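You operate a simulated robot arm through the tools that you are given. There is no shell and no other tool.

The job below is to be done with a simulated robot arm. You get a single attempt, and the scene is never put back.

## Task
Slide core 27 onto the green peg, then push the board in and lock it.
Fine: the red knob frees the board and ends at HELD; pull the board out to load it. Where these are worked on the way, their far stop is far enough and under half their travel is too little: peg board.
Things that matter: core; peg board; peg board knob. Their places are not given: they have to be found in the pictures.

The check looks at the end state, three seconds after you hand in, the way a careful person would. Anything else that was tipped, shoved, dropped, spilled or broken makes it a failure.

## Robot
A 6-joint arm with a two-finger gripper, fixed in place. Base frame: the origin is on the floor under the middle of its stand, x ahead of it, y to its left, z up. Readings come in m, rad, newtons and seconds.
It reaches about 1.298 m from its shoulder. Its first joint turns from -2.601 to 2.601 rad. Payload 1.57 kg.
The tool frame sits at the grasp point between the pads (the TCP): z along the fingers, y along the line on which they close. The tips reach 0.021 m beyond it. The gripper opens to 0.07 m; its body begins 0.05 m behind the TCP.
Orientation is that of the tool frame in the base frame, as a unit quaternion [w, x, y, z]. With the fingers straight down and closing along the base's y, the tool's x points along the base's -x, its y along +y and its z along -z.

## Interface
- The arm moves only by the tool play_rows. Its arguments are lists of equal length, an entry for each row: "slide": the shift along the tool's x, y, z in units of 20 mm (1.0 is 20 mm), a list of three; "turn": the turn, a rotation vector about the tool's x, y, z in units of 5 degrees (1.0 is 5 degrees), a list of three; "hand": the finger opening in m, from 0 to 0.07. In form: {"slide": [[dx, dy, dz], ...], "turn": [[wx, wy, wz], ...], "hand": [hand, ...]}. A call has 1 to 20 rows; each row shifts and turns the commanded pose from where the row before left it, along the tool's axes as they then stand. A call with a number of a shift or a turn outside -1 to 1 is refused whole. Each row takes 0.2 s and may step no farther than 0.05 m and 0.15 rad from the row before; otherwise, or with a gripper value out of range, the whole call is refused. Where a pose cannot be reached the arm comes as near as it can. A force on the tool above 70 N (or 10 N above the force at the start of the call, whichever is more), or a blocked arm, ends the call early, and 0.2 s more pass. Each finger travels about 0.0648 m/s and halts on what it meets, pressing with about 22 N; the grip force reading is that of the motor and also rises with nothing between the fingers. The clock runs only during rows and for 0.2 s after the last one: add rows that do not move to give the fingers time. The reply holds the time, the measured pose of the TCP, the force on the tool along the base axes, the opening and the grip force, in the units named above and with some noise, with the torque about the TCP (base axes, N m) and any sound that the robot's microphone picked up.
- Cameras (640 x 400 px; columns grow to the right, rows downward): "scene" is fixed at [0.2089, 0.6548, 1.3734]; the picture's right is [-0.33, -0.94, 0.00], its down [-0.52, 0.18, -0.84] and it looks along [0.79, -0.28, -0.55] (base axes); focal length 279 px, centre (320, 200). "wrist" rides on the gripper at [0.079, 0.004, -0.081] in the tool frame; the picture's right is [-0.05, 1.00, 0.00], its down [-0.67, -0.04, -0.74] and it looks along [-0.74, -0.04, 0.67] (tool axes); focal length 256 px, centre (320, 200).
- capture(camera): a new picture of that camera. It takes no simulated time.
- raise_lower(by): slides the trunk up (or, below 0, down) by that many m; the arm rides with it, the base frame stays. It gives what a move gives, with no picture.
- pixel_to_xyz(camera, pixels): there is no depth. For up to 12 entries [column, row, z] of the newest picture of that camera ("zoom" is the newest enlarged one), the place [x, y] in the base frame at which the ray of that pixel passes the height z, good to about 0.002 m, but the place of the scene camera against the robot may be out by one fixed shift of up to 0.018 m in any direction. It takes no simulated time.
- close_up(camera, box): a new picture of the part [left, top, right, bottom] of that camera's present view, enlarged. It takes no simulated time.
- close_job(): hands the job in; it is judged then, once.

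Open the gripper and draw the arm clear of the work before you hand the job in, unless the task says otherwise.

The tools are called after "Request:" by a JSON object that holds its "fn" and its "kwargs". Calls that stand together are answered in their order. play_rows: Moves the arm, as the interface text tells. Its arguments: {"type":"object","properties":{"slide":{"type":"array","items":{"type":"array","items":{"type":"number"}}},"turn":{"type":"array","items":{"type":"array","items":{"type":"number"}}},"hand":{"type":"array","items":{"type":"number"}}},"required":["slide","turn","hand"]} The other tools are called the same way: raise_lower (by) moves the trunk up or down; capture (camera) takes a picture; pixel_to_xyz (camera, pixels) gives the place at which the rays of pixels pass given heights; close_up (camera, box) takes an enlarged picture of a part of a camera's view; close_job () hands the job in.

At the start:

```text
time_s: 0.0
position: [0.6742, 0.1738, 1.2135]
tcp_rot: [0.0, 0.001, 1.0, 0.001]
wrist_force: [-0.9, 0.2, -0.4]
moment: [0.0, 0.01, 0.05]
finger_gap: 0.0702
grasp_force: 0.1
trunk travel left (down, up): [-0.895, 0.075]
```

scene: 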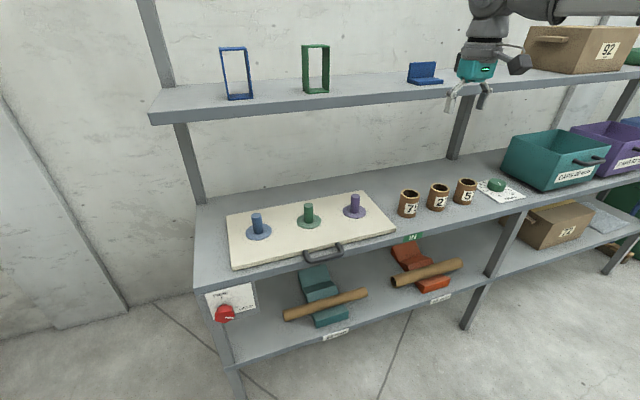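
wrist: 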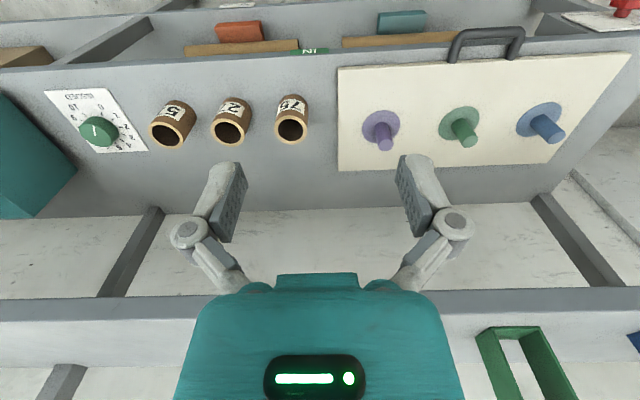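

The scene shows a cream peg board at about (310,230) with blue, green and purple pegs, three cores at about (408,203), (437,197), (465,191), and a red knob at (225,313). I take enlarged pictures to read the labels.

Request:
{"fn": "close_up", "kwargs": {"camera": "scene", "box": [390, 165, 530, 252]}}

Request:
{"fn": "close_up", "kwargs": {"camera": "scene", "box": [190, 270, 290, 332]}}

Request:
{"fn": "close_up", "kwargs": {"camera": "wrist", "box": [140, 70, 340, 195]}}

Request:
{"fn": "close_up", "kwargs": {"camera": "scene", "box": [210, 170, 420, 300]}}

```text
4.57 times, centred on (460, 208) of scene
```

zoom: 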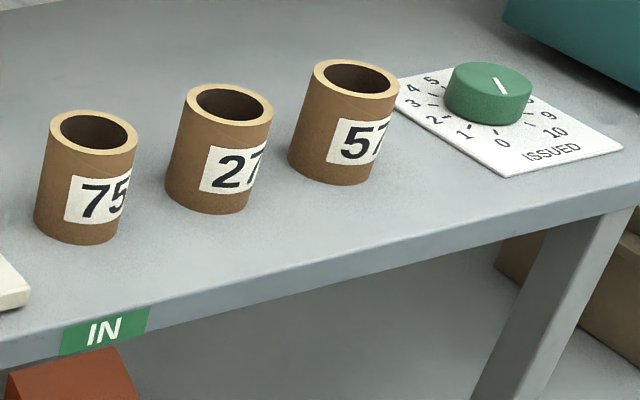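

```text
6.40 times, centred on (240, 301) of scene
```

zoom: 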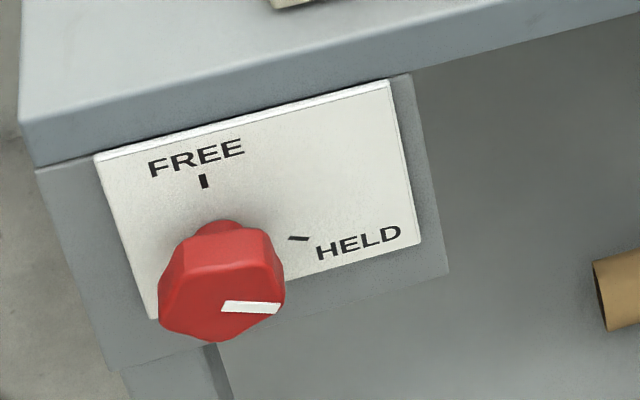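

```text
3.20 times, centred on (240, 132) of wrist
```

zoom: 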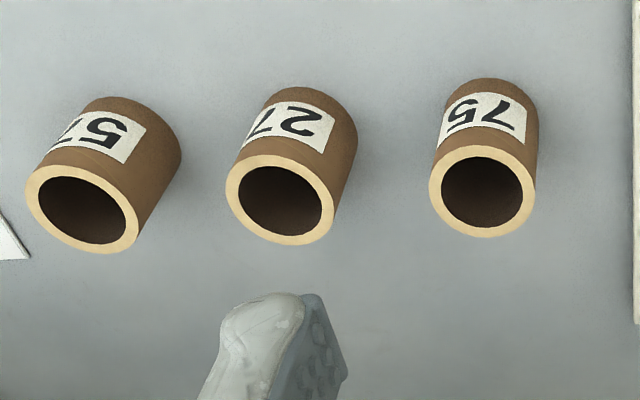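

```text
3.05 times, centred on (315, 235) of scene
```

zoom: 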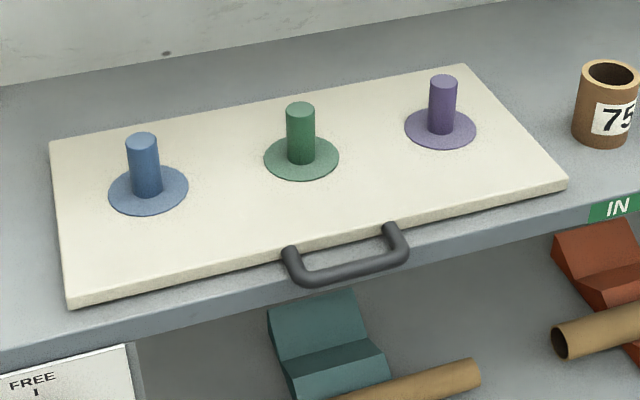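

Core 27 is the middle one (scene (437,197), wrist (230,130)); the knob reads HELD with FREE at the top of its plate. I triangulate heights by running rays for the same features in both cameras.

Request:
{"fn": "pixel_to_xyz", "kwargs": {"camera": "scene", "pixels": [[440, 188, 0.8], [440, 188, 0.85], [440, 188, 0.9], [440, 188, 0.95], [308, 206, 0.8], [308, 206, 0.85], [308, 206, 0.9], [308, 206, 0.95], [225, 315, 0.7], [225, 315, 0.8], [225, 315, 0.9], [233, 270, 0.85]]}}

Request:
{"fn": "pixel_to_xyz", "kwargs": {"camera": "wrist", "pixels": [[228, 134, 0.8], [228, 134, 0.85], [228, 134, 0.9], [228, 134, 0.95], [468, 141, 0.8], [468, 141, 0.85], [468, 141, 0.9], [468, 141, 0.95], [624, 5, 0.7], [624, 5, 0.8], [624, 5, 0.9], [631, 54, 0.85]]}}

```text
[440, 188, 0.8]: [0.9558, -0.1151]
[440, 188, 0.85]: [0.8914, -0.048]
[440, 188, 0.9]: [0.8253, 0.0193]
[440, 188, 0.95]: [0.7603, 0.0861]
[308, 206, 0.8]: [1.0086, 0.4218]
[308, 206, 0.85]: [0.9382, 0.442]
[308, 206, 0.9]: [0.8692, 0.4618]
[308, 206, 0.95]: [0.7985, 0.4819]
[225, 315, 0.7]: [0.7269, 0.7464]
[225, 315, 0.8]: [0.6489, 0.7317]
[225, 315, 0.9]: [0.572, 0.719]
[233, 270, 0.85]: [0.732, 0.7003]
```

```text
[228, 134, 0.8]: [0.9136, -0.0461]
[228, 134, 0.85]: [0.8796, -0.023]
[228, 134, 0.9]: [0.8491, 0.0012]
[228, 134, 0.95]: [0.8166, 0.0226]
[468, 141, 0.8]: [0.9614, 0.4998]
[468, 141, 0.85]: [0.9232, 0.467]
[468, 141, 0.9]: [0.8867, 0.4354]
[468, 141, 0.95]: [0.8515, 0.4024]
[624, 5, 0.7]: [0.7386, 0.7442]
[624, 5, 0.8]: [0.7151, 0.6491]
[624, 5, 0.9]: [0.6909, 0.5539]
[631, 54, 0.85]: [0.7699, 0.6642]
```

Rays put the core 27 top near (0.865,-0.01,0.87), the green peg top near (0.91,0.45,0.87) and the knob near (0.73,0.745,0.70). I first back the arm off in -x so it is clear of the shelf edge before lowering the trunk.

Request:
{"fn": "play_rows", "kwargs": {"slide": [[1, 0, 0], [1, 0, 0], [1, 0, 0], [1, 0, 0], [1, 0, 0], [1, 0, 0], [1, 0, 0], [1, 0, 0], [0, 0, 0]], "turn": [[0, 0, 0], [0, 0, 0], [0, 0, 0], [0, 0, 0], [0, 0, 0], [0, 0, 0], [0, 0, 0], [0, 0, 0], [0, 0, 0]], "hand": [0.07, 0.07, 0.07, 0.07, 0.07, 0.07, 0.07, 0.07, 0.07]}}

```text
time_s: 2.0
position: [0.5121, 0.1734, 1.2134]
tcp_rot: [0.001, 0.0, 1.0, 0.0]
wrist_force: [0.2, -0.8, 0.2]
moment: [-0.02, -0.01, -0.01]
finger_gap: 0.07
grasp_force: 0.1
trunk travel left (down, up): [-0.895, 0.075]
```

The TCP is at x=0.512, well in front of the shelf. I lower the trunk by 0.25 m.

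Request:
{"fn": "raise_lower", "kwargs": {"by": -0.25}}

Request:
{"fn": "capture", "kwargs": {"camera": "wrist"}}

Request:
{"fn": "capture", "kwargs": {"camera": "scene"}}

```text
time_s: 4.6
position: [0.5135, 0.1734, 0.9636]
tcp_rot: [0.0, 0.001, 1.0, 0.0]
wrist_force: [0.4, 0.5, -0.3]
moment: [-0.01, -0.03, 0.0]
finger_gap: 0.07
grasp_force: 0.0
trunk travel left (down, up): [-0.645, 0.325]
```

```text
taken
```

wrist: 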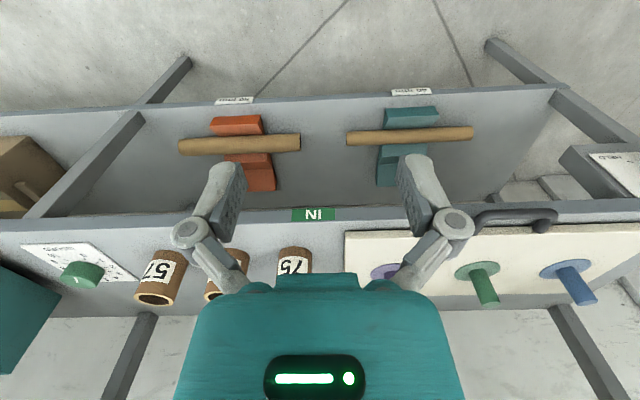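

```text
taken
```

scene: 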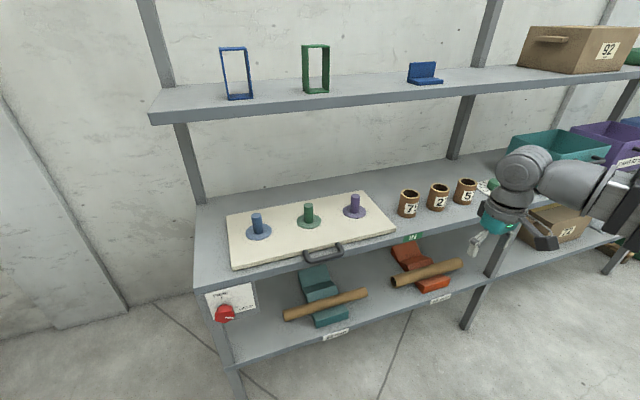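

The view is clear and nothing was touched. I move the tool in +y toward the knob side (y≈0.74), staying at x≈0.51.

Request:
{"fn": "play_rows", "kwargs": {"slide": [[0, 1, 0], [0, 1, 0], [0, 1, 0], [0, 1, 0], [0, 1, 0], [0, 1, 0], [0, 1, 0], [0, 1, 0], [0, 1, 0], [0, 1, 0], [0, 1, 0], [0, 1, 0], [0, 1, 0], [0, 1, 0], [0, 1, 0], [0, 1, 0], [0, 1, 0], [0, 1, 0], [0, 1, 0], [0, 1, 0]], "turn": [[0, 0, 0], [0, 0, 0], [0, 0, 0], [0, 0, 0], [0, 0, 0], [0, 0, 0], [0, 0, 0], [0, 0, 0], [0, 0, 0], [0, 0, 0], [0, 0, 0], [0, 0, 0], [0, 0, 0], [0, 0, 0], [0, 0, 0], [0, 0, 0], [0, 0, 0], [0, 0, 0], [0, 0, 0], [0, 0, 0]], "hand": [0.07, 0.07, 0.07, 0.07, 0.07, 0.07, 0.07, 0.07, 0.07, 0.07, 0.07, 0.07, 0.07, 0.07, 0.07, 0.07, 0.07, 0.07, 0.07, 0.07]}}

Request:
{"fn": "capture", "kwargs": {"camera": "wrist"}}

Request:
{"fn": "capture", "kwargs": {"camera": "scene"}}

```text
time_s: 8.8
position: [0.514, 0.5748, 0.9643]
tcp_rot: [0.0, 0.0, 1.0, 0.0]
wrist_force: [-0.7, -0.1, 0.0]
moment: [0.01, 0.0, 0.03]
finger_gap: 0.0698
grasp_force: 0.1
trunk travel left (down, up): [-0.645, 0.325]
```

```text
taken
```

wrist: 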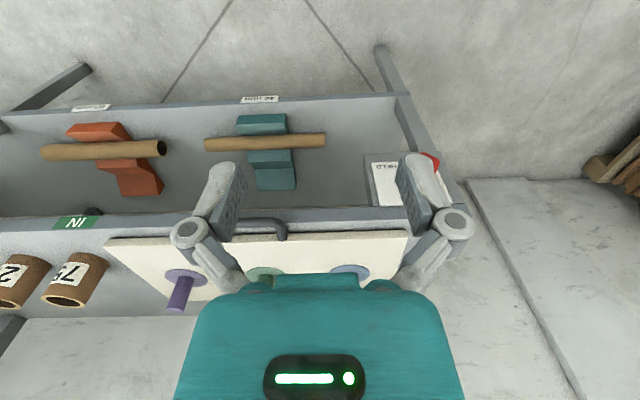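

```text
taken
```

scene: 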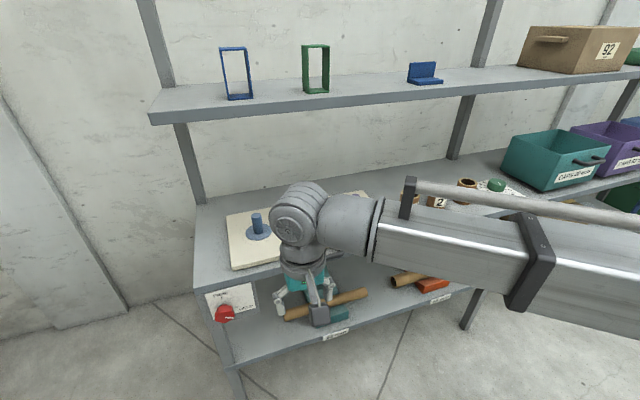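

The knob is hidden behind the right finger at about (430,160) in the wrist view. I shift 0.16 m further in +y and back 0.1 m so I get a clear view of its plate.

Request:
{"fn": "play_rows", "kwargs": {"slide": [[0.6, 1, 0], [0.6, 1, 0], [0.6, 1, 0], [0.6, 1, 0], [0.6, 1, 0], [0.6, 1, 0], [0.6, 1, 0], [0.6, 1, 0], [0, 0, 0]], "turn": [[0, 0, 0], [0, 0, 0], [0, 0, 0], [0, 0, 0], [0, 0, 0], [0, 0, 0], [0, 0, 0], [0, 0, 0], [0, 0, 0]], "hand": [0.07, 0.07, 0.07, 0.07, 0.07, 0.07, 0.07, 0.07, 0.07]}}

Request:
{"fn": "capture", "kwargs": {"camera": "wrist"}}

Request:
{"fn": "capture", "kwargs": {"camera": "scene"}}

```text
time_s: 10.8
position: [0.4164, 0.7348, 0.9646]
tcp_rot: [0.0, -0.001, 1.0, 0.0]
wrist_force: [-0.4, 0.4, -0.9]
moment: [0.0, 0.02, 0.0]
finger_gap: 0.07
grasp_force: 0.0
trunk travel left (down, up): [-0.645, 0.325]
```

```text
taken
```

wrist: 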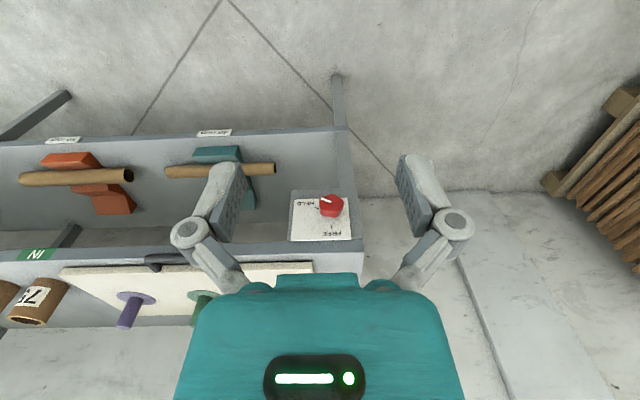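

```text
taken
```

scene: 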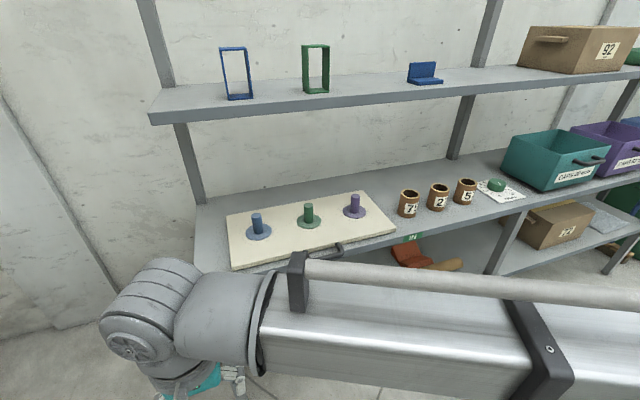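

The knob is visible at wrist (332,205) with its plate below it. I enlarge it and take rays for its face and plate corners.

Request:
{"fn": "close_up", "kwargs": {"camera": "wrist", "box": [280, 180, 370, 250]}}

Request:
{"fn": "pixel_to_xyz", "kwargs": {"camera": "wrist", "pixels": [[332, 205, 0.68], [332, 205, 0.7], [332, 205, 0.72], [332, 205, 0.74], [290, 240, 0.75], [290, 240, 0.8], [350, 240, 0.75], [350, 240, 0.8], [363, 250, 0.8], [363, 250, 0.82], [313, 273, 0.82], [313, 273, 0.84]]}}

```text
5.71 times, centred on (325, 215) of wrist
```

zoom: 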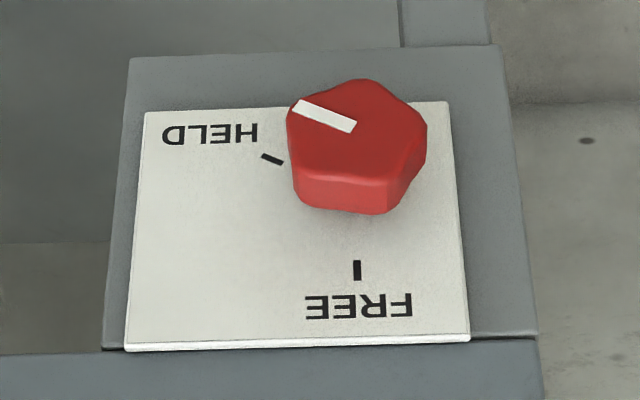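

```text
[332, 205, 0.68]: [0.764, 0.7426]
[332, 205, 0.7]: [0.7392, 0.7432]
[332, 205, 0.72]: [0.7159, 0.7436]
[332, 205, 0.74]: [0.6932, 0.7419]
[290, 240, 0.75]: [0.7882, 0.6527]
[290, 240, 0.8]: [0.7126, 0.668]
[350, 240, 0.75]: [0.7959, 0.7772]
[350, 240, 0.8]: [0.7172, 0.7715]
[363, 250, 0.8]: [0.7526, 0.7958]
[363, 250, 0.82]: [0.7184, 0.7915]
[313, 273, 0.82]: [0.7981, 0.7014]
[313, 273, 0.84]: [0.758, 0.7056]
```

The zoom shows a five-lobed red knob pointing at HELD (about 4 o'clock seen from the front), with FREE at 12 o'clock. I tilt the tool 45° toward +x, which makes the camera look level, and lower it in front of the knob.

Request:
{"fn": "play_rows", "kwargs": {"slide": [[0, 0, 0], [0, 0, 0], [0, 0, 0], [0, 0, 0], [0, 0, 0], [0, 0, 0], [0, 0, 0], [0, 0, 0], [0, 0, 0], [0.707, 0, 0.707], [0.707, 0, 0.707], [0.707, 0, 0.707], [0.707, 0, 0.707], [0.707, 0, 0.707], [0.707, 0, 0.707], [0.707, 0, 0.707], [0.707, 0, 0.707], [0.707, 0, 0.707], [0.707, 0, 0.707], [0.707, 0, 0.707]], "turn": [[0, -1, 0], [0, -1, 0], [0, -1, 0], [0, -1, 0], [0, -1, 0], [0, -1, 0], [0, -1, 0], [0, -1, 0], [0, -1, 0], [0, 0, 0], [0, 0, 0], [0, 0, 0], [0, 0, 0], [0, 0, 0], [0, 0, 0], [0, 0, 0], [0, 0, 0], [0, 0, 0], [0, 0, 0], [0, 0, 0]], "hand": [0.07, 0.07, 0.07, 0.07, 0.07, 0.07, 0.07, 0.07, 0.07, 0.07, 0.07, 0.07, 0.07, 0.07, 0.07, 0.07, 0.07, 0.07, 0.07, 0.07]}}

Request:
{"fn": "capture", "kwargs": {"camera": "wrist"}}

Request:
{"fn": "capture", "kwargs": {"camera": "scene"}}

```text
time_s: 15.0
position: [0.417, 0.7356, 1.0171]
tcp_rot: [0.383, 0.0, 0.924, 0.0]
wrist_force: [0.3, -0.3, -0.3]
moment: [0.03, 0.0, 0.0]
finger_gap: 0.0701
grasp_force: 0.0
out of reach, approached as far as the arm can: row 3, 4, 5, 6, 7, 8, 9, 10, 11, 12, 13, 14, 15, 16, 17, 18, 19, 20
trunk travel left (down, up): [-0.645, 0.325]
```

```text
taken
```

wrist: 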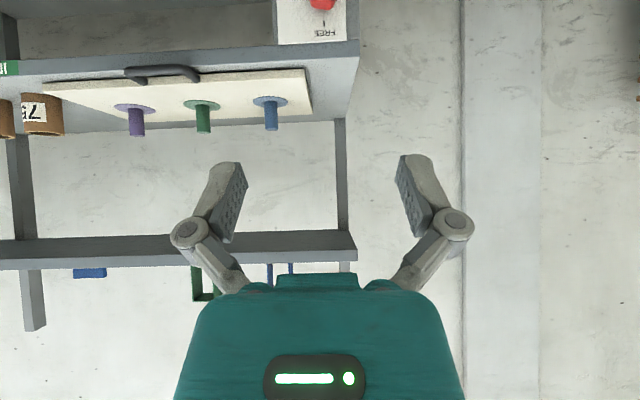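

```text
taken
```

scene: 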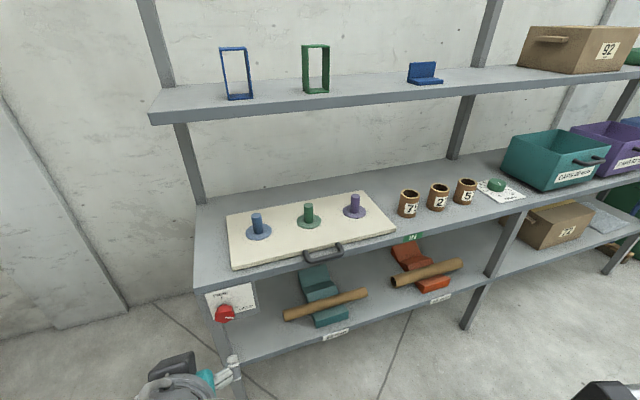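

The tilt was reached but the arm stopped at z=1.017 with rows out of reach, so this trunk height is too high for the knob. I lower the trunk another 0.3 m; the column in front of the bench at x<0.45 is free.

Request:
{"fn": "raise_lower", "kwargs": {"by": -0.3}}

Request:
{"fn": "capture", "kwargs": {"camera": "wrist"}}

Request:
{"fn": "capture", "kwargs": {"camera": "scene"}}

```text
time_s: 18.0
position: [0.4169, 0.7354, 0.7184]
tcp_rot: [0.383, 0.0, 0.924, 0.0]
wrist_force: [-0.5, -0.1, 0.6]
moment: [0.02, 0.01, -0.03]
finger_gap: 0.07
grasp_force: 0.1
trunk travel left (down, up): [-0.345, 0.625]
```

```text
taken
```

wrist: 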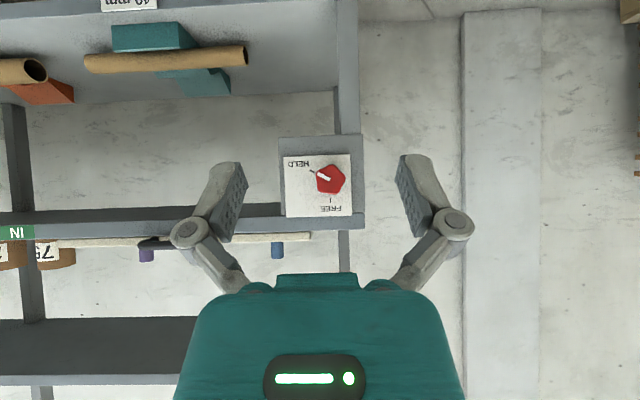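

```text
taken
```

scene: 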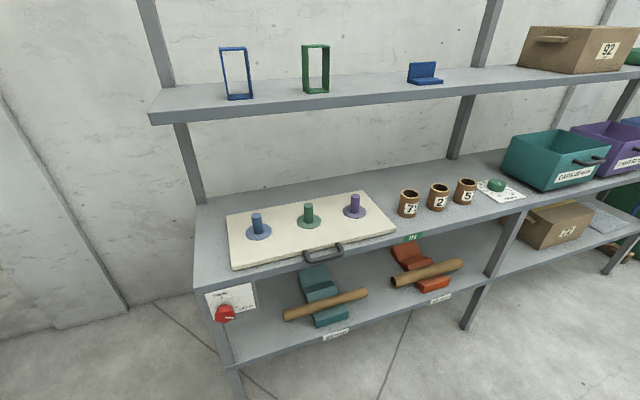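

Now a straight-on view: the knob is at wrist (330,180) on its plate. I enlarge it to measure the angle and centre.

Request:
{"fn": "close_up", "kwargs": {"camera": "wrist", "box": [275, 130, 371, 220]}}

Request:
{"fn": "close_up", "kwargs": {"camera": "wrist", "box": [0, 200, 370, 290]}}

```text
4.44 times, centred on (323, 175) of wrist
```

zoom: 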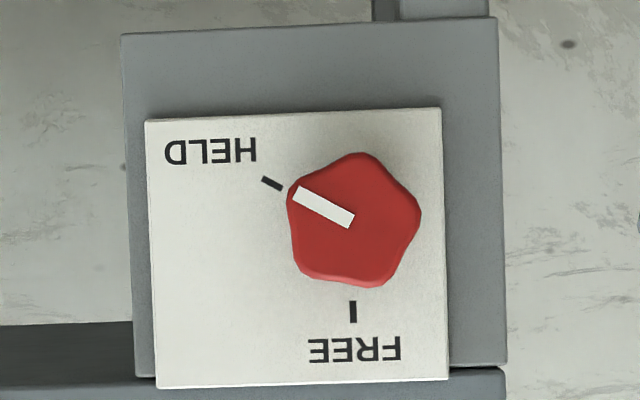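

```text
1.73 times, centred on (185, 245) of wrist
```

zoom: 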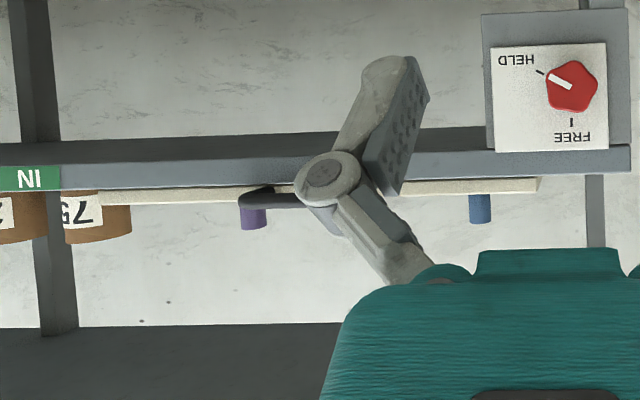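

Measured: knob axis about (y=0.741, z=0.707), face x≈0.728, plate x≈0.755, pointer about 117° clockwise of FREE. I advance 0.12 m in +x and complete the tilt so the fingers point along +x.

Request:
{"fn": "play_rows", "kwargs": {"slide": [[-0.707, 0, 0.707], [-0.707, 0, 0.707], [-0.707, 0, 0.707], [-0.707, 0, 0.707], [-0.707, 0, 0.707], [-0.707, 0, 0.707], [0, 0, 0], [0, 0, 0], [0, 0, 0], [0, 0, 0], [0, 0, 0], [0, 0, 0], [0, 0, 0], [0, 0, 0], [0, 0, 0]], "turn": [[0, 0, 0], [0, 0, 0], [0, 0, 0], [0, 0, 0], [0, 0, 0], [0, 0, 0], [0, -1, 0], [0, -1, 0], [0, -1, 0], [0, -1, 0], [0, -1, 0], [0, -1, 0], [0, -1, 0], [0, -1, 0], [0, -1, 0]], "hand": [0.07, 0.07, 0.07, 0.07, 0.07, 0.07, 0.07, 0.07, 0.07, 0.07, 0.07, 0.07, 0.07, 0.07, 0.07]}}

Request:
{"fn": "capture", "kwargs": {"camera": "wrist"}}

Request:
{"fn": "capture", "kwargs": {"camera": "scene"}}

```text
time_s: 21.2
position: [0.5369, 0.736, 0.8497]
tcp_rot: [0.707, -0.001, 0.707, 0.001]
wrist_force: [-0.4, -0.3, 0.3]
moment: [0.0, 0.01, 0.0]
finger_gap: 0.0698
grasp_force: 0.1
out of reach, approached as far as the arm can: row 7, 8, 9, 10, 11, 12, 13, 14, 15
trunk travel left (down, up): [-0.345, 0.625]
```

```text
taken
```

wrist: 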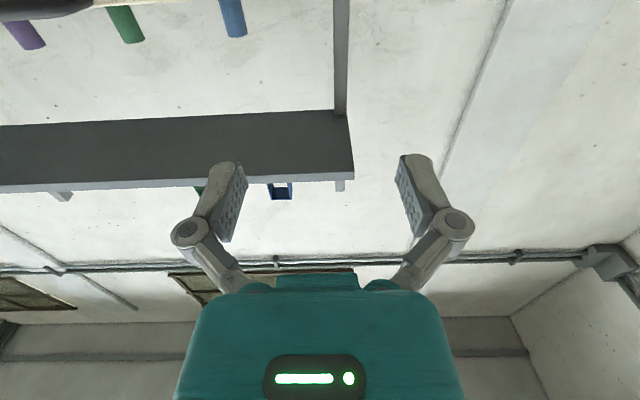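

```text
taken
```

scene: 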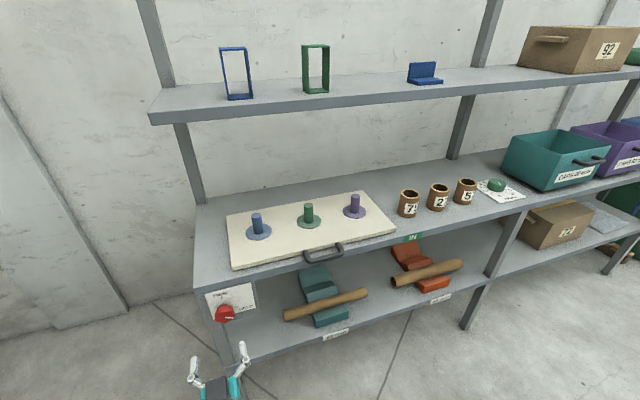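

Fingers now point along +x, but the arm floor-limited at z=0.85. I lower the trunk by 0.18 m so the TCP can sit at z≈0.707 with margin.

Request:
{"fn": "raise_lower", "kwargs": {"by": -0.18}}

Request:
{"fn": "capture", "kwargs": {"camera": "wrist"}}

Request:
{"fn": "capture", "kwargs": {"camera": "scene"}}

```text
time_s: 23.2
position: [0.5368, 0.736, 0.6691]
tcp_rot: [0.706, 0.001, 0.708, -0.001]
wrist_force: [0.1, -0.2, 0.3]
moment: [-0.01, -0.01, -0.01]
finger_gap: 0.0697
grasp_force: 0.1
trunk travel left (down, up): [-0.165, 0.805]
```

```text
taken
```

wrist: 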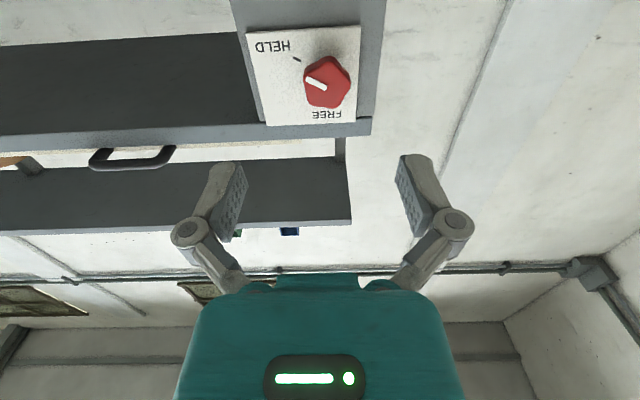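

```text
taken
```

scene: 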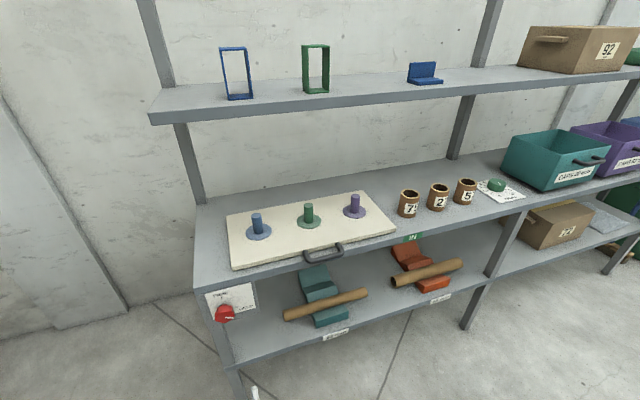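

The knob shows at wrist (325,80), consistent with axis y≈0.740, z≈0.705. I turn the tool +68° about its own axis so the jaws line up with a lobe and the opposite flat, leaving room to turn -118°.

Request:
{"fn": "play_rows", "kwargs": {"slide": [[0, 0, 0], [0, 0, 0], [0, 0, 0], [0, 0, 0], [0, 0, 0], [0, 0, 0], [0, 0, 0], [0, 0, 0], [0, 0, 0], [0, 0, 0], [0, 0, 0], [0, 0, 0], [0, 0, 0], [0, 0, 0], [0, 0, 0]], "turn": [[0, 0, 1], [0, 0, 1], [0, 0, 1], [0, 0, 1], [0, 0, 1], [0, 0, 1], [0, 0, 1], [0, 0, 1], [0, 0, 1], [0, 0, 1], [0, 0, 1], [0, 0, 1], [0, 0, 1], [0, 0, 0.6], [0, 0, 0]], "hand": [0.07, 0.07, 0.07, 0.07, 0.07, 0.07, 0.07, 0.07, 0.07, 0.07, 0.07, 0.07, 0.07, 0.07, 0.07]}}

Request:
{"fn": "capture", "kwargs": {"camera": "wrist"}}

```text
time_s: 26.4
position: [0.5375, 0.7365, 0.6702]
tcp_rot: [0.585, 0.396, 0.587, 0.395]
wrist_force: [-0.1, 0.8, 0.1]
moment: [0.0, 0.01, 0.01]
finger_gap: 0.0699
grasp_force: 0.1
trunk travel left (down, up): [-0.165, 0.805]
```

```text
taken
```

wrist: 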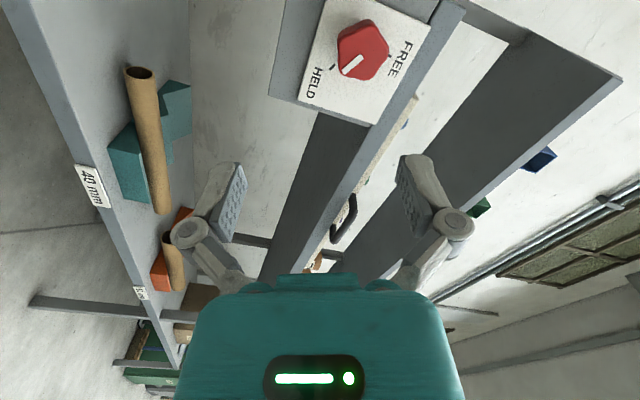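

The turn went through with no reach problem. I enlarge the knob at wrist (362,52) to refine its centre before moving in.

Request:
{"fn": "close_up", "kwargs": {"camera": "wrist", "box": [290, 0, 450, 100]}}

```text
4.00 times, centred on (370, 50) of wrist
```

zoom: 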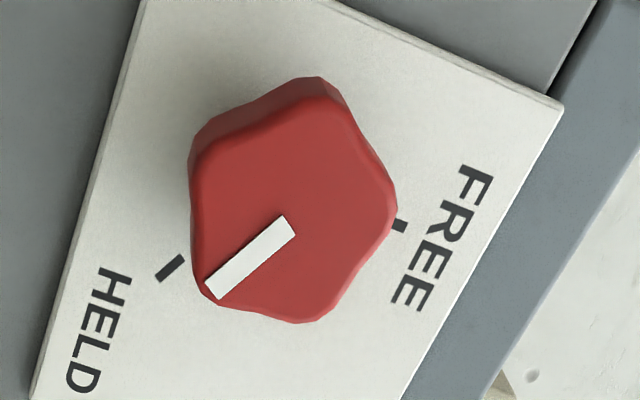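

The knob centre resolves to about (0.728, 0.741, 0.708). I align the TCP with its axis and advance to x≈0.657, still short of the knob face.

Request:
{"fn": "play_rows", "kwargs": {"slide": [[-0.08, 0.3, 1], [-0.08, 0.3, 1], [-0.08, 0.3, 1], [-0.08, 0.3, 1], [-0.08, 0.3, 1], [-0.08, 0.3, 1], [0, 0, 0]], "turn": [[0, 0, 0], [0, 0, 0], [0, 0, 0], [0, 0, 0], [0, 0, 0], [0, 0, 0], [0, 0, 0]], "hand": [0.07, 0.07, 0.07, 0.07, 0.07, 0.07, 0.07]}}

Request:
{"fn": "capture", "kwargs": {"camera": "wrist"}}

Request:
{"fn": "capture", "kwargs": {"camera": "scene"}}

```text
time_s: 28.0
position: [0.657, 0.7388, 0.6706]
tcp_rot: [0.586, 0.395, 0.587, 0.396]
wrist_force: [0.2, -0.1, -0.2]
moment: [0.04, 0.04, 0.0]
finger_gap: 0.0699
grasp_force: 0.1
out of reach, approached as far as the arm can: row 1, 2, 3, 4, 5, 6
trunk travel left (down, up): [-0.165, 0.805]
```

```text
taken
```

wrist: 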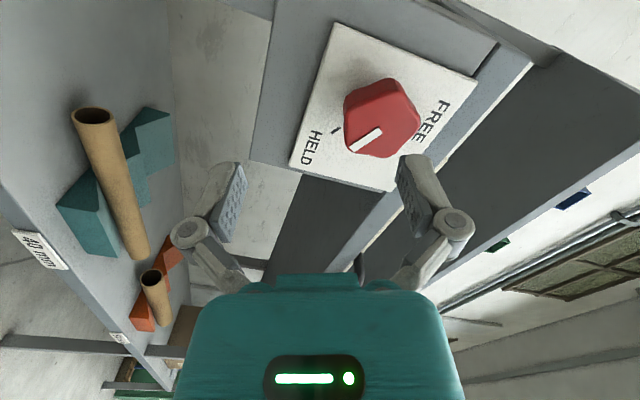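

```text
taken
```

scene: 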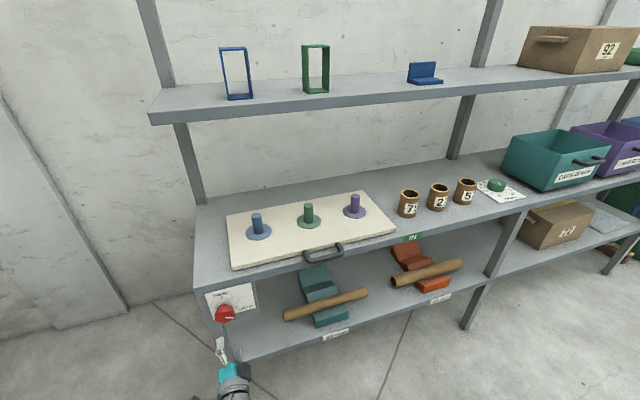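

The readings show the arm itself keeps its wrist height; only the trunk changes z. I raise the trunk 0.037 m to bring the TCP to z≈0.7075.

Request:
{"fn": "raise_lower", "kwargs": {"by": 0.037}}

Request:
{"fn": "capture", "kwargs": {"camera": "wrist"}}

```text
time_s: 28.8
position: [0.6581, 0.7397, 0.707]
tcp_rot: [0.586, 0.396, 0.586, 0.395]
wrist_force: [-0.1, -0.6, -1.0]
moment: [-0.02, 0.0, -0.02]
finger_gap: 0.0702
grasp_force: 0.0
trunk travel left (down, up): [-0.202, 0.768]
```

```text
taken
```

wrist: 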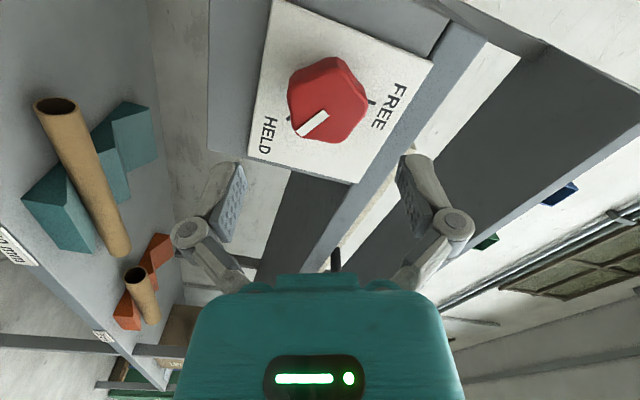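

The knob face is now at about (329,105); the TCP axis projects to (320,106) at that depth. I enlarge to measure the remaining offset.

Request:
{"fn": "close_up", "kwargs": {"camera": "wrist", "box": [240, 40, 420, 160]}}

```text
3.33 times, centred on (330, 100) of wrist
```

zoom: 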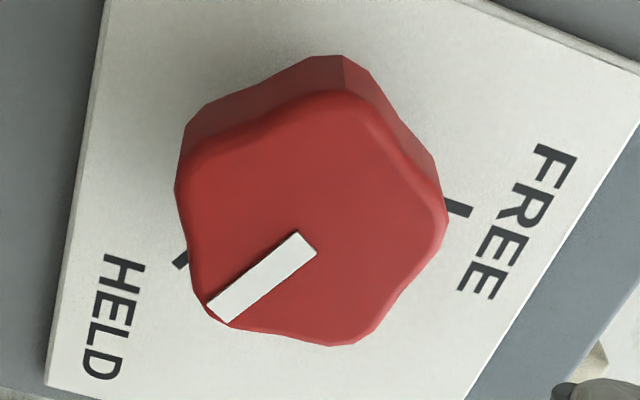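

The offset is about 4 mm along the jaw axis, mostly in z. I raise the trunk 3.5 mm, then advance slowly onto the knob.

Request:
{"fn": "raise_lower", "kwargs": {"by": 0.0035}}

Request:
{"fn": "play_rows", "kwargs": {"slide": [[0.065, 0.026, 0.5], [0, 0, 0.5], [0, 0, 0.5], [0, 0, 0.5], [0, 0, 0.5], [0, 0, 0.5], [0, 0, 0.4], [0, 0, 0]], "turn": [[0, 0, 0], [0, 0, 0], [0, 0, 0], [0, 0, 0], [0, 0, 0], [0, 0, 0], [0, 0, 0], [0, 0, 0]], "hand": [0.07, 0.07, 0.07, 0.07, 0.07, 0.07, 0.07, 0.07]}}

Request:
{"fn": "capture", "kwargs": {"camera": "wrist"}}

```text
time_s: 29.3
position: [0.6581, 0.7399, 0.7109]
tcp_rot: [0.586, 0.396, 0.586, 0.395]
wrist_force: [-0.1, 0.3, 0.8]
moment: [-0.02, 0.05, -0.02]
finger_gap: 0.0698
grasp_force: 0.2
trunk travel left (down, up): [-0.205, 0.765]
```

```text
time_s: 31.1
position: [0.7258, 0.7389, 0.7104]
tcp_rot: [0.586, 0.395, 0.587, 0.396]
wrist_force: [0.7, -0.1, 0.0]
moment: [-0.02, 0.02, -0.01]
finger_gap: 0.0699
grasp_force: 0.1
trunk travel left (down, up): [-0.205, 0.765]
```

```text
taken
```

wrist: 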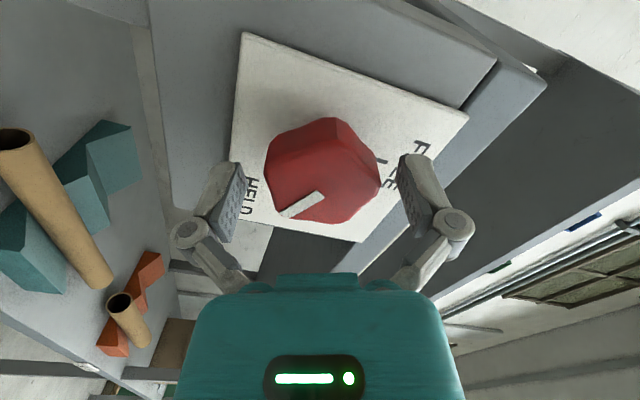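

The knob sits centred between the fingers at (322,180) with no contact force. I close the fingers on it.

Request:
{"fn": "play_rows", "kwargs": {"slide": [[0, 0, 0], [0, 0, 0], [0, 0, 0], [0, 0, 0]], "turn": [[0, 0, 0], [0, 0, 0], [0, 0, 0], [0, 0, 0]], "hand": [0.06, 0.05, 0.035, 0.03]}}

Request:
{"fn": "capture", "kwargs": {"camera": "wrist"}}

```text
time_s: 32.1
position: [0.7259, 0.7392, 0.7098]
tcp_rot: [0.586, 0.396, 0.587, 0.394]
wrist_force: [0.2, 1.9, 4.2]
moment: [-0.26, -0.18, -0.03]
finger_gap: 0.0443
grasp_force: 32.2
trunk travel left (down, up): [-0.205, 0.765]
```

```text
taken
```

wrist: 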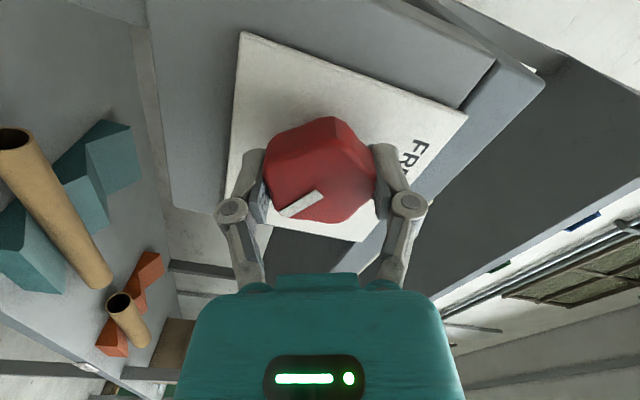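

Gripped at 0.044 m with 32 N. I turn about the tool's -z (counter-clockwise seen from the front, HELD toward FREE) by 60° first.

Request:
{"fn": "play_rows", "kwargs": {"slide": [[0, 0, 0], [0, 0, 0], [0, 0, 0], [0, 0, 0], [0, 0, 0], [0, 0, 0], [0, 0, 0], [0, 0, 0], [0, 0, 0], [0, 0, 0], [0, 0, 0], [0, 0, 0]], "turn": [[0, 0, -1], [0, 0, -1], [0, 0, -1], [0, 0, -1], [0, 0, -1], [0, 0, -1], [0, 0, -1], [0, 0, -1], [0, 0, -1], [0, 0, -1], [0, 0, -1], [0, 0, -1]], "hand": [0.03, 0.03, 0.03, 0.03, 0.03, 0.03, 0.03, 0.03, 0.03, 0.03, 0.03, 0.03]}}

Request:
{"fn": "capture", "kwargs": {"camera": "wrist"}}

Request:
{"fn": "capture", "kwargs": {"camera": "scene"}}

```text
time_s: 34.7
position: [0.7249, 0.7397, 0.7092]
tcp_rot: [0.705, 0.048, 0.706, 0.049]
wrist_force: [4.5, -8.1, 1.4]
moment: [-0.04, -0.07, -0.32]
finger_gap: 0.0442
grasp_force: 32.3
trunk travel left (down, up): [-0.205, 0.765]
```

```text
taken
```

wrist: 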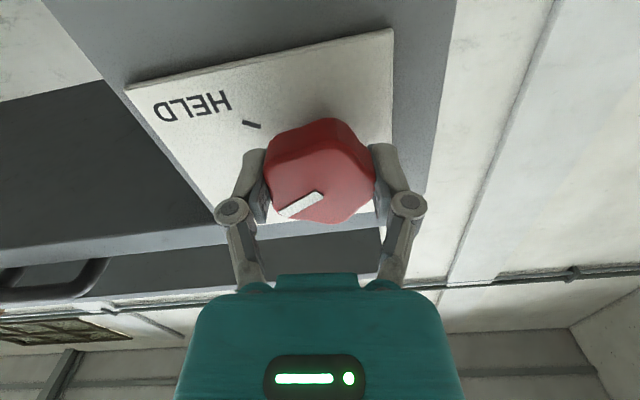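

```text
taken
```

scene: 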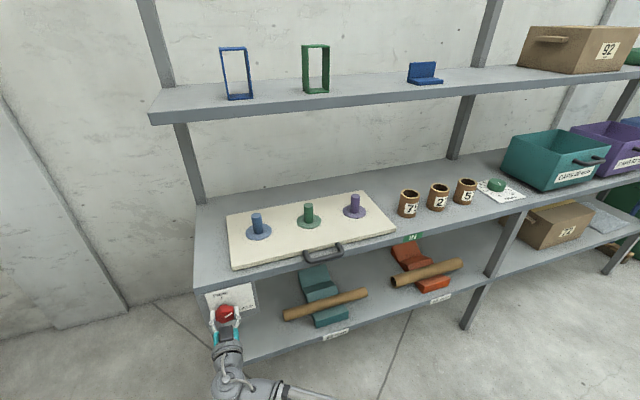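

The knob turns with the gripper; the HELD tick has moved away from the pointer. I continue about 58° more toward FREE.

Request:
{"fn": "play_rows", "kwargs": {"slide": [[0, 0, 0], [0, 0, 0], [0, 0, 0], [0, 0, 0], [0, 0, 0], [0, 0, 0], [0, 0, 0], [0, 0, 0], [0, 0, 0], [0, 0, 0], [0, 0, 0]], "turn": [[0, 0, -1], [0, 0, -1], [0, 0, -1], [0, 0, -1], [0, 0, -1], [0, 0, -1], [0, 0, -1], [0, 0, -1], [0, 0, -1], [0, 0, -1], [0, 0, -1]], "hand": [0.03, 0.03, 0.03, 0.03, 0.03, 0.03, 0.03, 0.03, 0.03, 0.03, 0.03]}}

Request:
{"fn": "capture", "kwargs": {"camera": "wrist"}}

Request:
{"fn": "close_up", "kwargs": {"camera": "scene", "box": [190, 270, 290, 332]}}

```text
time_s: 37.1
position: [0.7242, 0.7399, 0.7104]
tcp_rot: [0.648, -0.282, 0.649, -0.282]
wrist_force: [-3.9, -6.8, -0.2]
moment: [-0.02, 0.69, -0.56]
finger_gap: 0.0444
grasp_force: 32.1
trunk travel left (down, up): [-0.205, 0.765]
```

```text
taken
```

wrist: 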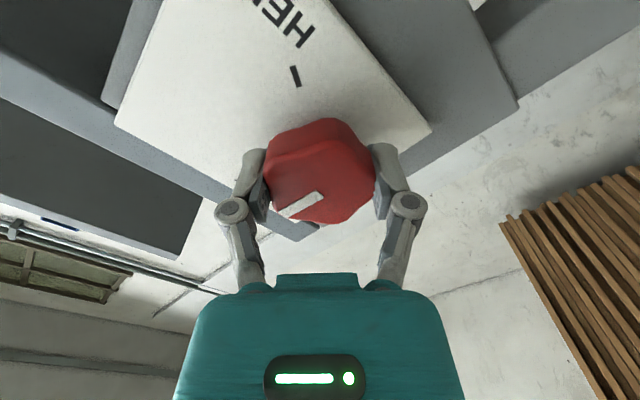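

```text
6.40 times, centred on (240, 301) of scene
```

zoom: 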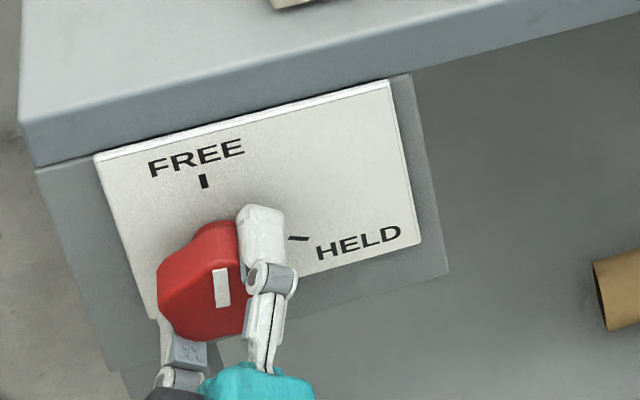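

The pointer is nearly upright at FREE after 115° and there is no stop torque yet. I add small turns to find the stop.

Request:
{"fn": "play_rows", "kwargs": {"slide": [[0, 0, 0], [0, 0, 0], [0, 0, 0]], "turn": [[0, 0, -0.5], [0, 0, -0.5], [0, 0, 0]], "hand": [0.03, 0.03, 0.03]}}

Request:
{"fn": "capture", "kwargs": {"camera": "wrist"}}

Request:
{"fn": "close_up", "kwargs": {"camera": "scene", "box": [190, 270, 290, 332]}}

```text
time_s: 37.9
position: [0.7255, 0.7403, 0.7105]
tcp_rot: [0.635, -0.31, 0.636, -0.31]
wrist_force: [-13.8, -15.1, -8.1]
moment: [-0.06, -0.03, 0.1]
finger_gap: 0.0443
grasp_force: 31.6
trunk travel left (down, up): [-0.205, 0.765]
```

```text
taken
```

wrist: 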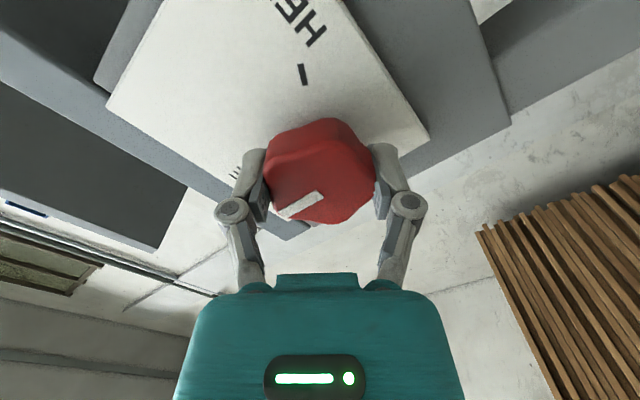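

```text
6.40 times, centred on (240, 301) of scene
```

zoom: 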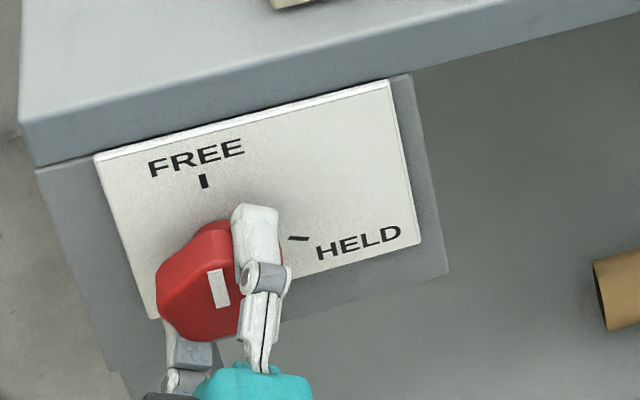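

The pointer direction in the zoom (-13,-36) now matches the plate's vertical edge direction (-55,-163), so it points at FREE. I try 2.5° more to see whether a stop is there.

Request:
{"fn": "play_rows", "kwargs": {"slide": [[0, 0, 0], [0, 0, 0]], "turn": [[0, 0, -0.6], [0, 0, 0]], "hand": [0.03, 0.03]}}

Request:
{"fn": "close_up", "kwargs": {"camera": "wrist", "box": [220, 40, 420, 240]}}

Request:
{"fn": "close_up", "kwargs": {"camera": "scene", "box": [200, 280, 260, 330]}}

```text
time_s: 38.5
position: [0.7251, 0.7407, 0.7113]
tcp_rot: [0.626, -0.327, 0.628, -0.327]
wrist_force: [-10.9, -14.3, -5.0]
moment: [0.59, 0.39, -0.35]
finger_gap: 0.0442
grasp_force: 32.3
trunk travel left (down, up): [-0.205, 0.765]
```

```text
2.00 times, centred on (320, 140) of wrist
```

zoom: 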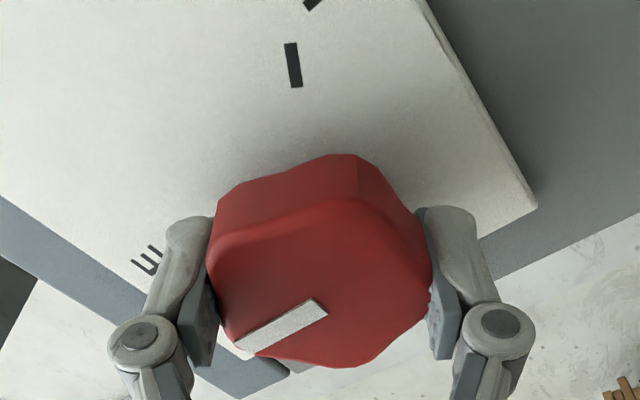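

```text
8.00 times, centred on (230, 305) of scene
```

zoom: 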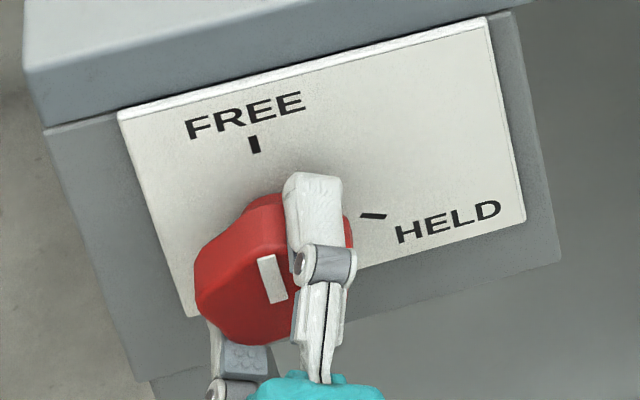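

A resisting torque of 0.6 N·m now shows: the knob is at its FREE stop. I open the fingers and back straight off along -x.

Request:
{"fn": "play_rows", "kwargs": {"slide": [[0, 0, 0], [0, 0, 0], [0, 0, 0], [0, 0, -0.5], [0, 0, -1], [0, 0, -1], [0, 0, -1], [0, 0, -1], [0, 0, -1], [0, 0, -1], [0, 0, 0]], "turn": [[0, 0, 0], [0, 0, 0], [0, 0, 0], [0, 0, 0], [0, 0, 0], [0, 0, 0], [0, 0, 0], [0, 0, 0], [0, 0, 0], [0, 0, 0], [0, 0, 0]], "hand": [0.055, 0.07, 0.07, 0.07, 0.07, 0.07, 0.07, 0.07, 0.07, 0.07, 0.07]}}

Request:
{"fn": "capture", "kwargs": {"camera": "wrist"}}

Request:
{"fn": "close_up", "kwargs": {"camera": "scene", "box": [190, 270, 290, 332]}}

```text
time_s: 40.9
position: [0.5945, 0.743, 0.7102]
tcp_rot: [0.627, -0.327, 0.627, -0.326]
wrist_force: [-0.3, 0.3, 0.1]
moment: [-0.01, -0.03, -0.04]
finger_gap: 0.07
grasp_force: 0.1
trunk travel left (down, up): [-0.205, 0.765]
```

```text
taken
```

wrist: 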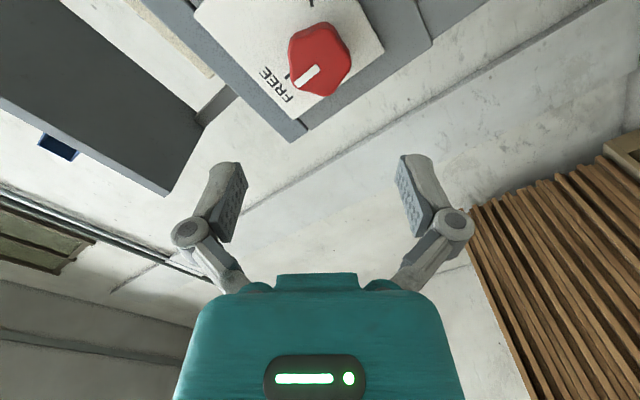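

```text
6.40 times, centred on (240, 301) of scene
```

zoom: 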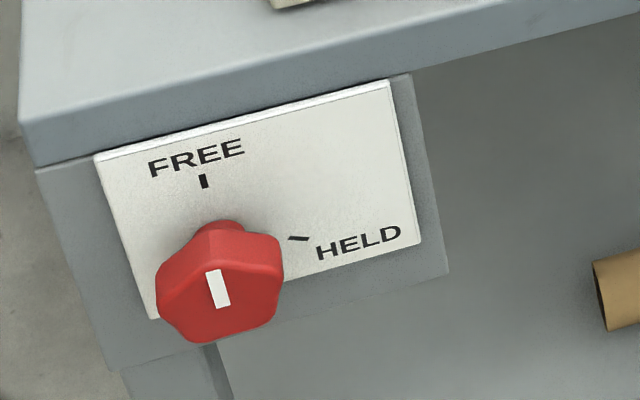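

The pointer is upright at FREE. Next is the handle; I turn the tool another -35° so the jaws close vertically, and move along -y in front of the bench toward the handle (y≈0.46).

Request:
{"fn": "play_rows", "kwargs": {"slide": [[0, 0, 0], [0, 0, 0], [0, 0, 0], [0, 0, 0], [0, 0, 0], [0, 0, 0], [0, 0, 0], [1, 0, 0], [1, 0, 0], [1, 0, 0], [1, 0, 0], [1, 0, 0], [1, 0, 0], [1, 0, 0], [1, 0, 0], [1, 0, 0], [1, 0, 0], [1, 0, 0], [0, 0, 0]], "turn": [[0, 0, -1], [0, 0, -1], [0, 0, -1], [0, 0, -1], [0, 0, -1], [0, 0, -1], [0, 0, -1], [0, 0, 0], [0, 0, 0], [0, 0, 0], [0, 0, 0], [0, 0, 0], [0, 0, 0], [0, 0, 0], [0, 0, 0], [0, 0, 0], [0, 0, 0], [0, 0, 0], [0, 0, 0]], "hand": [0.07, 0.07, 0.07, 0.07, 0.07, 0.07, 0.07, 0.07, 0.07, 0.07, 0.07, 0.07, 0.07, 0.07, 0.07, 0.07, 0.07, 0.07, 0.07]}}

Request:
{"fn": "raise_lower", "kwargs": {"by": 0.1}}

Request:
{"fn": "capture", "kwargs": {"camera": "wrist"}}

Request:
{"fn": "capture", "kwargs": {"camera": "scene"}}

```text
time_s: 44.9
position: [0.5972, 0.5188, 0.7091]
tcp_rot: [0.499, -0.501, 0.501, -0.499]
wrist_force: [0.5, -0.2, 0.3]
moment: [-0.03, 0.02, 0.02]
finger_gap: 0.07
grasp_force: 0.1
trunk travel left (down, up): [-0.205, 0.765]
```

```text
time_s: 46.2
position: [0.5962, 0.5196, 0.8086]
tcp_rot: [0.499, -0.501, 0.501, -0.499]
wrist_force: [1.1, -0.1, -0.5]
moment: [0.0, -0.03, 0.0]
finger_gap: 0.07
grasp_force: 0.1
trunk travel left (down, up): [-0.305, 0.665]
```

```text
taken
```

wrist: 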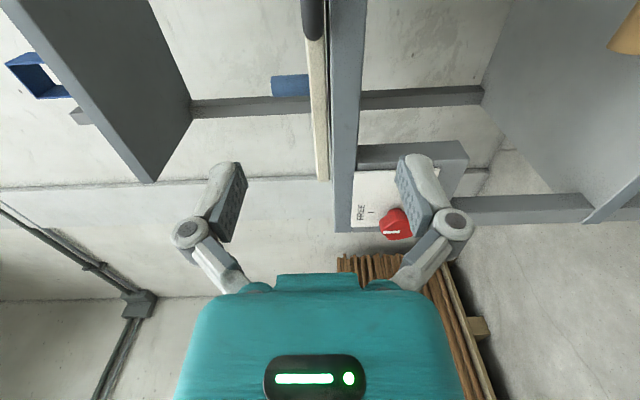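

```text
taken
```

scene: 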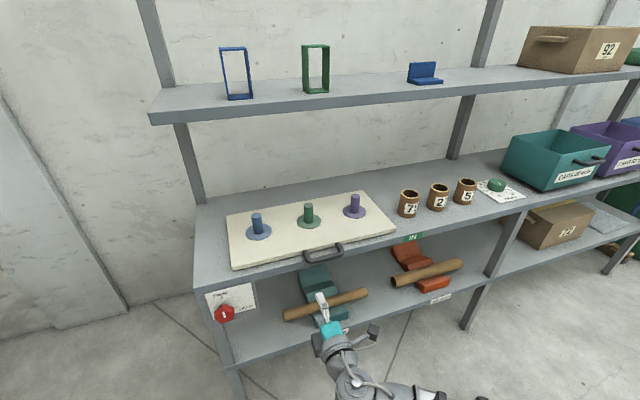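

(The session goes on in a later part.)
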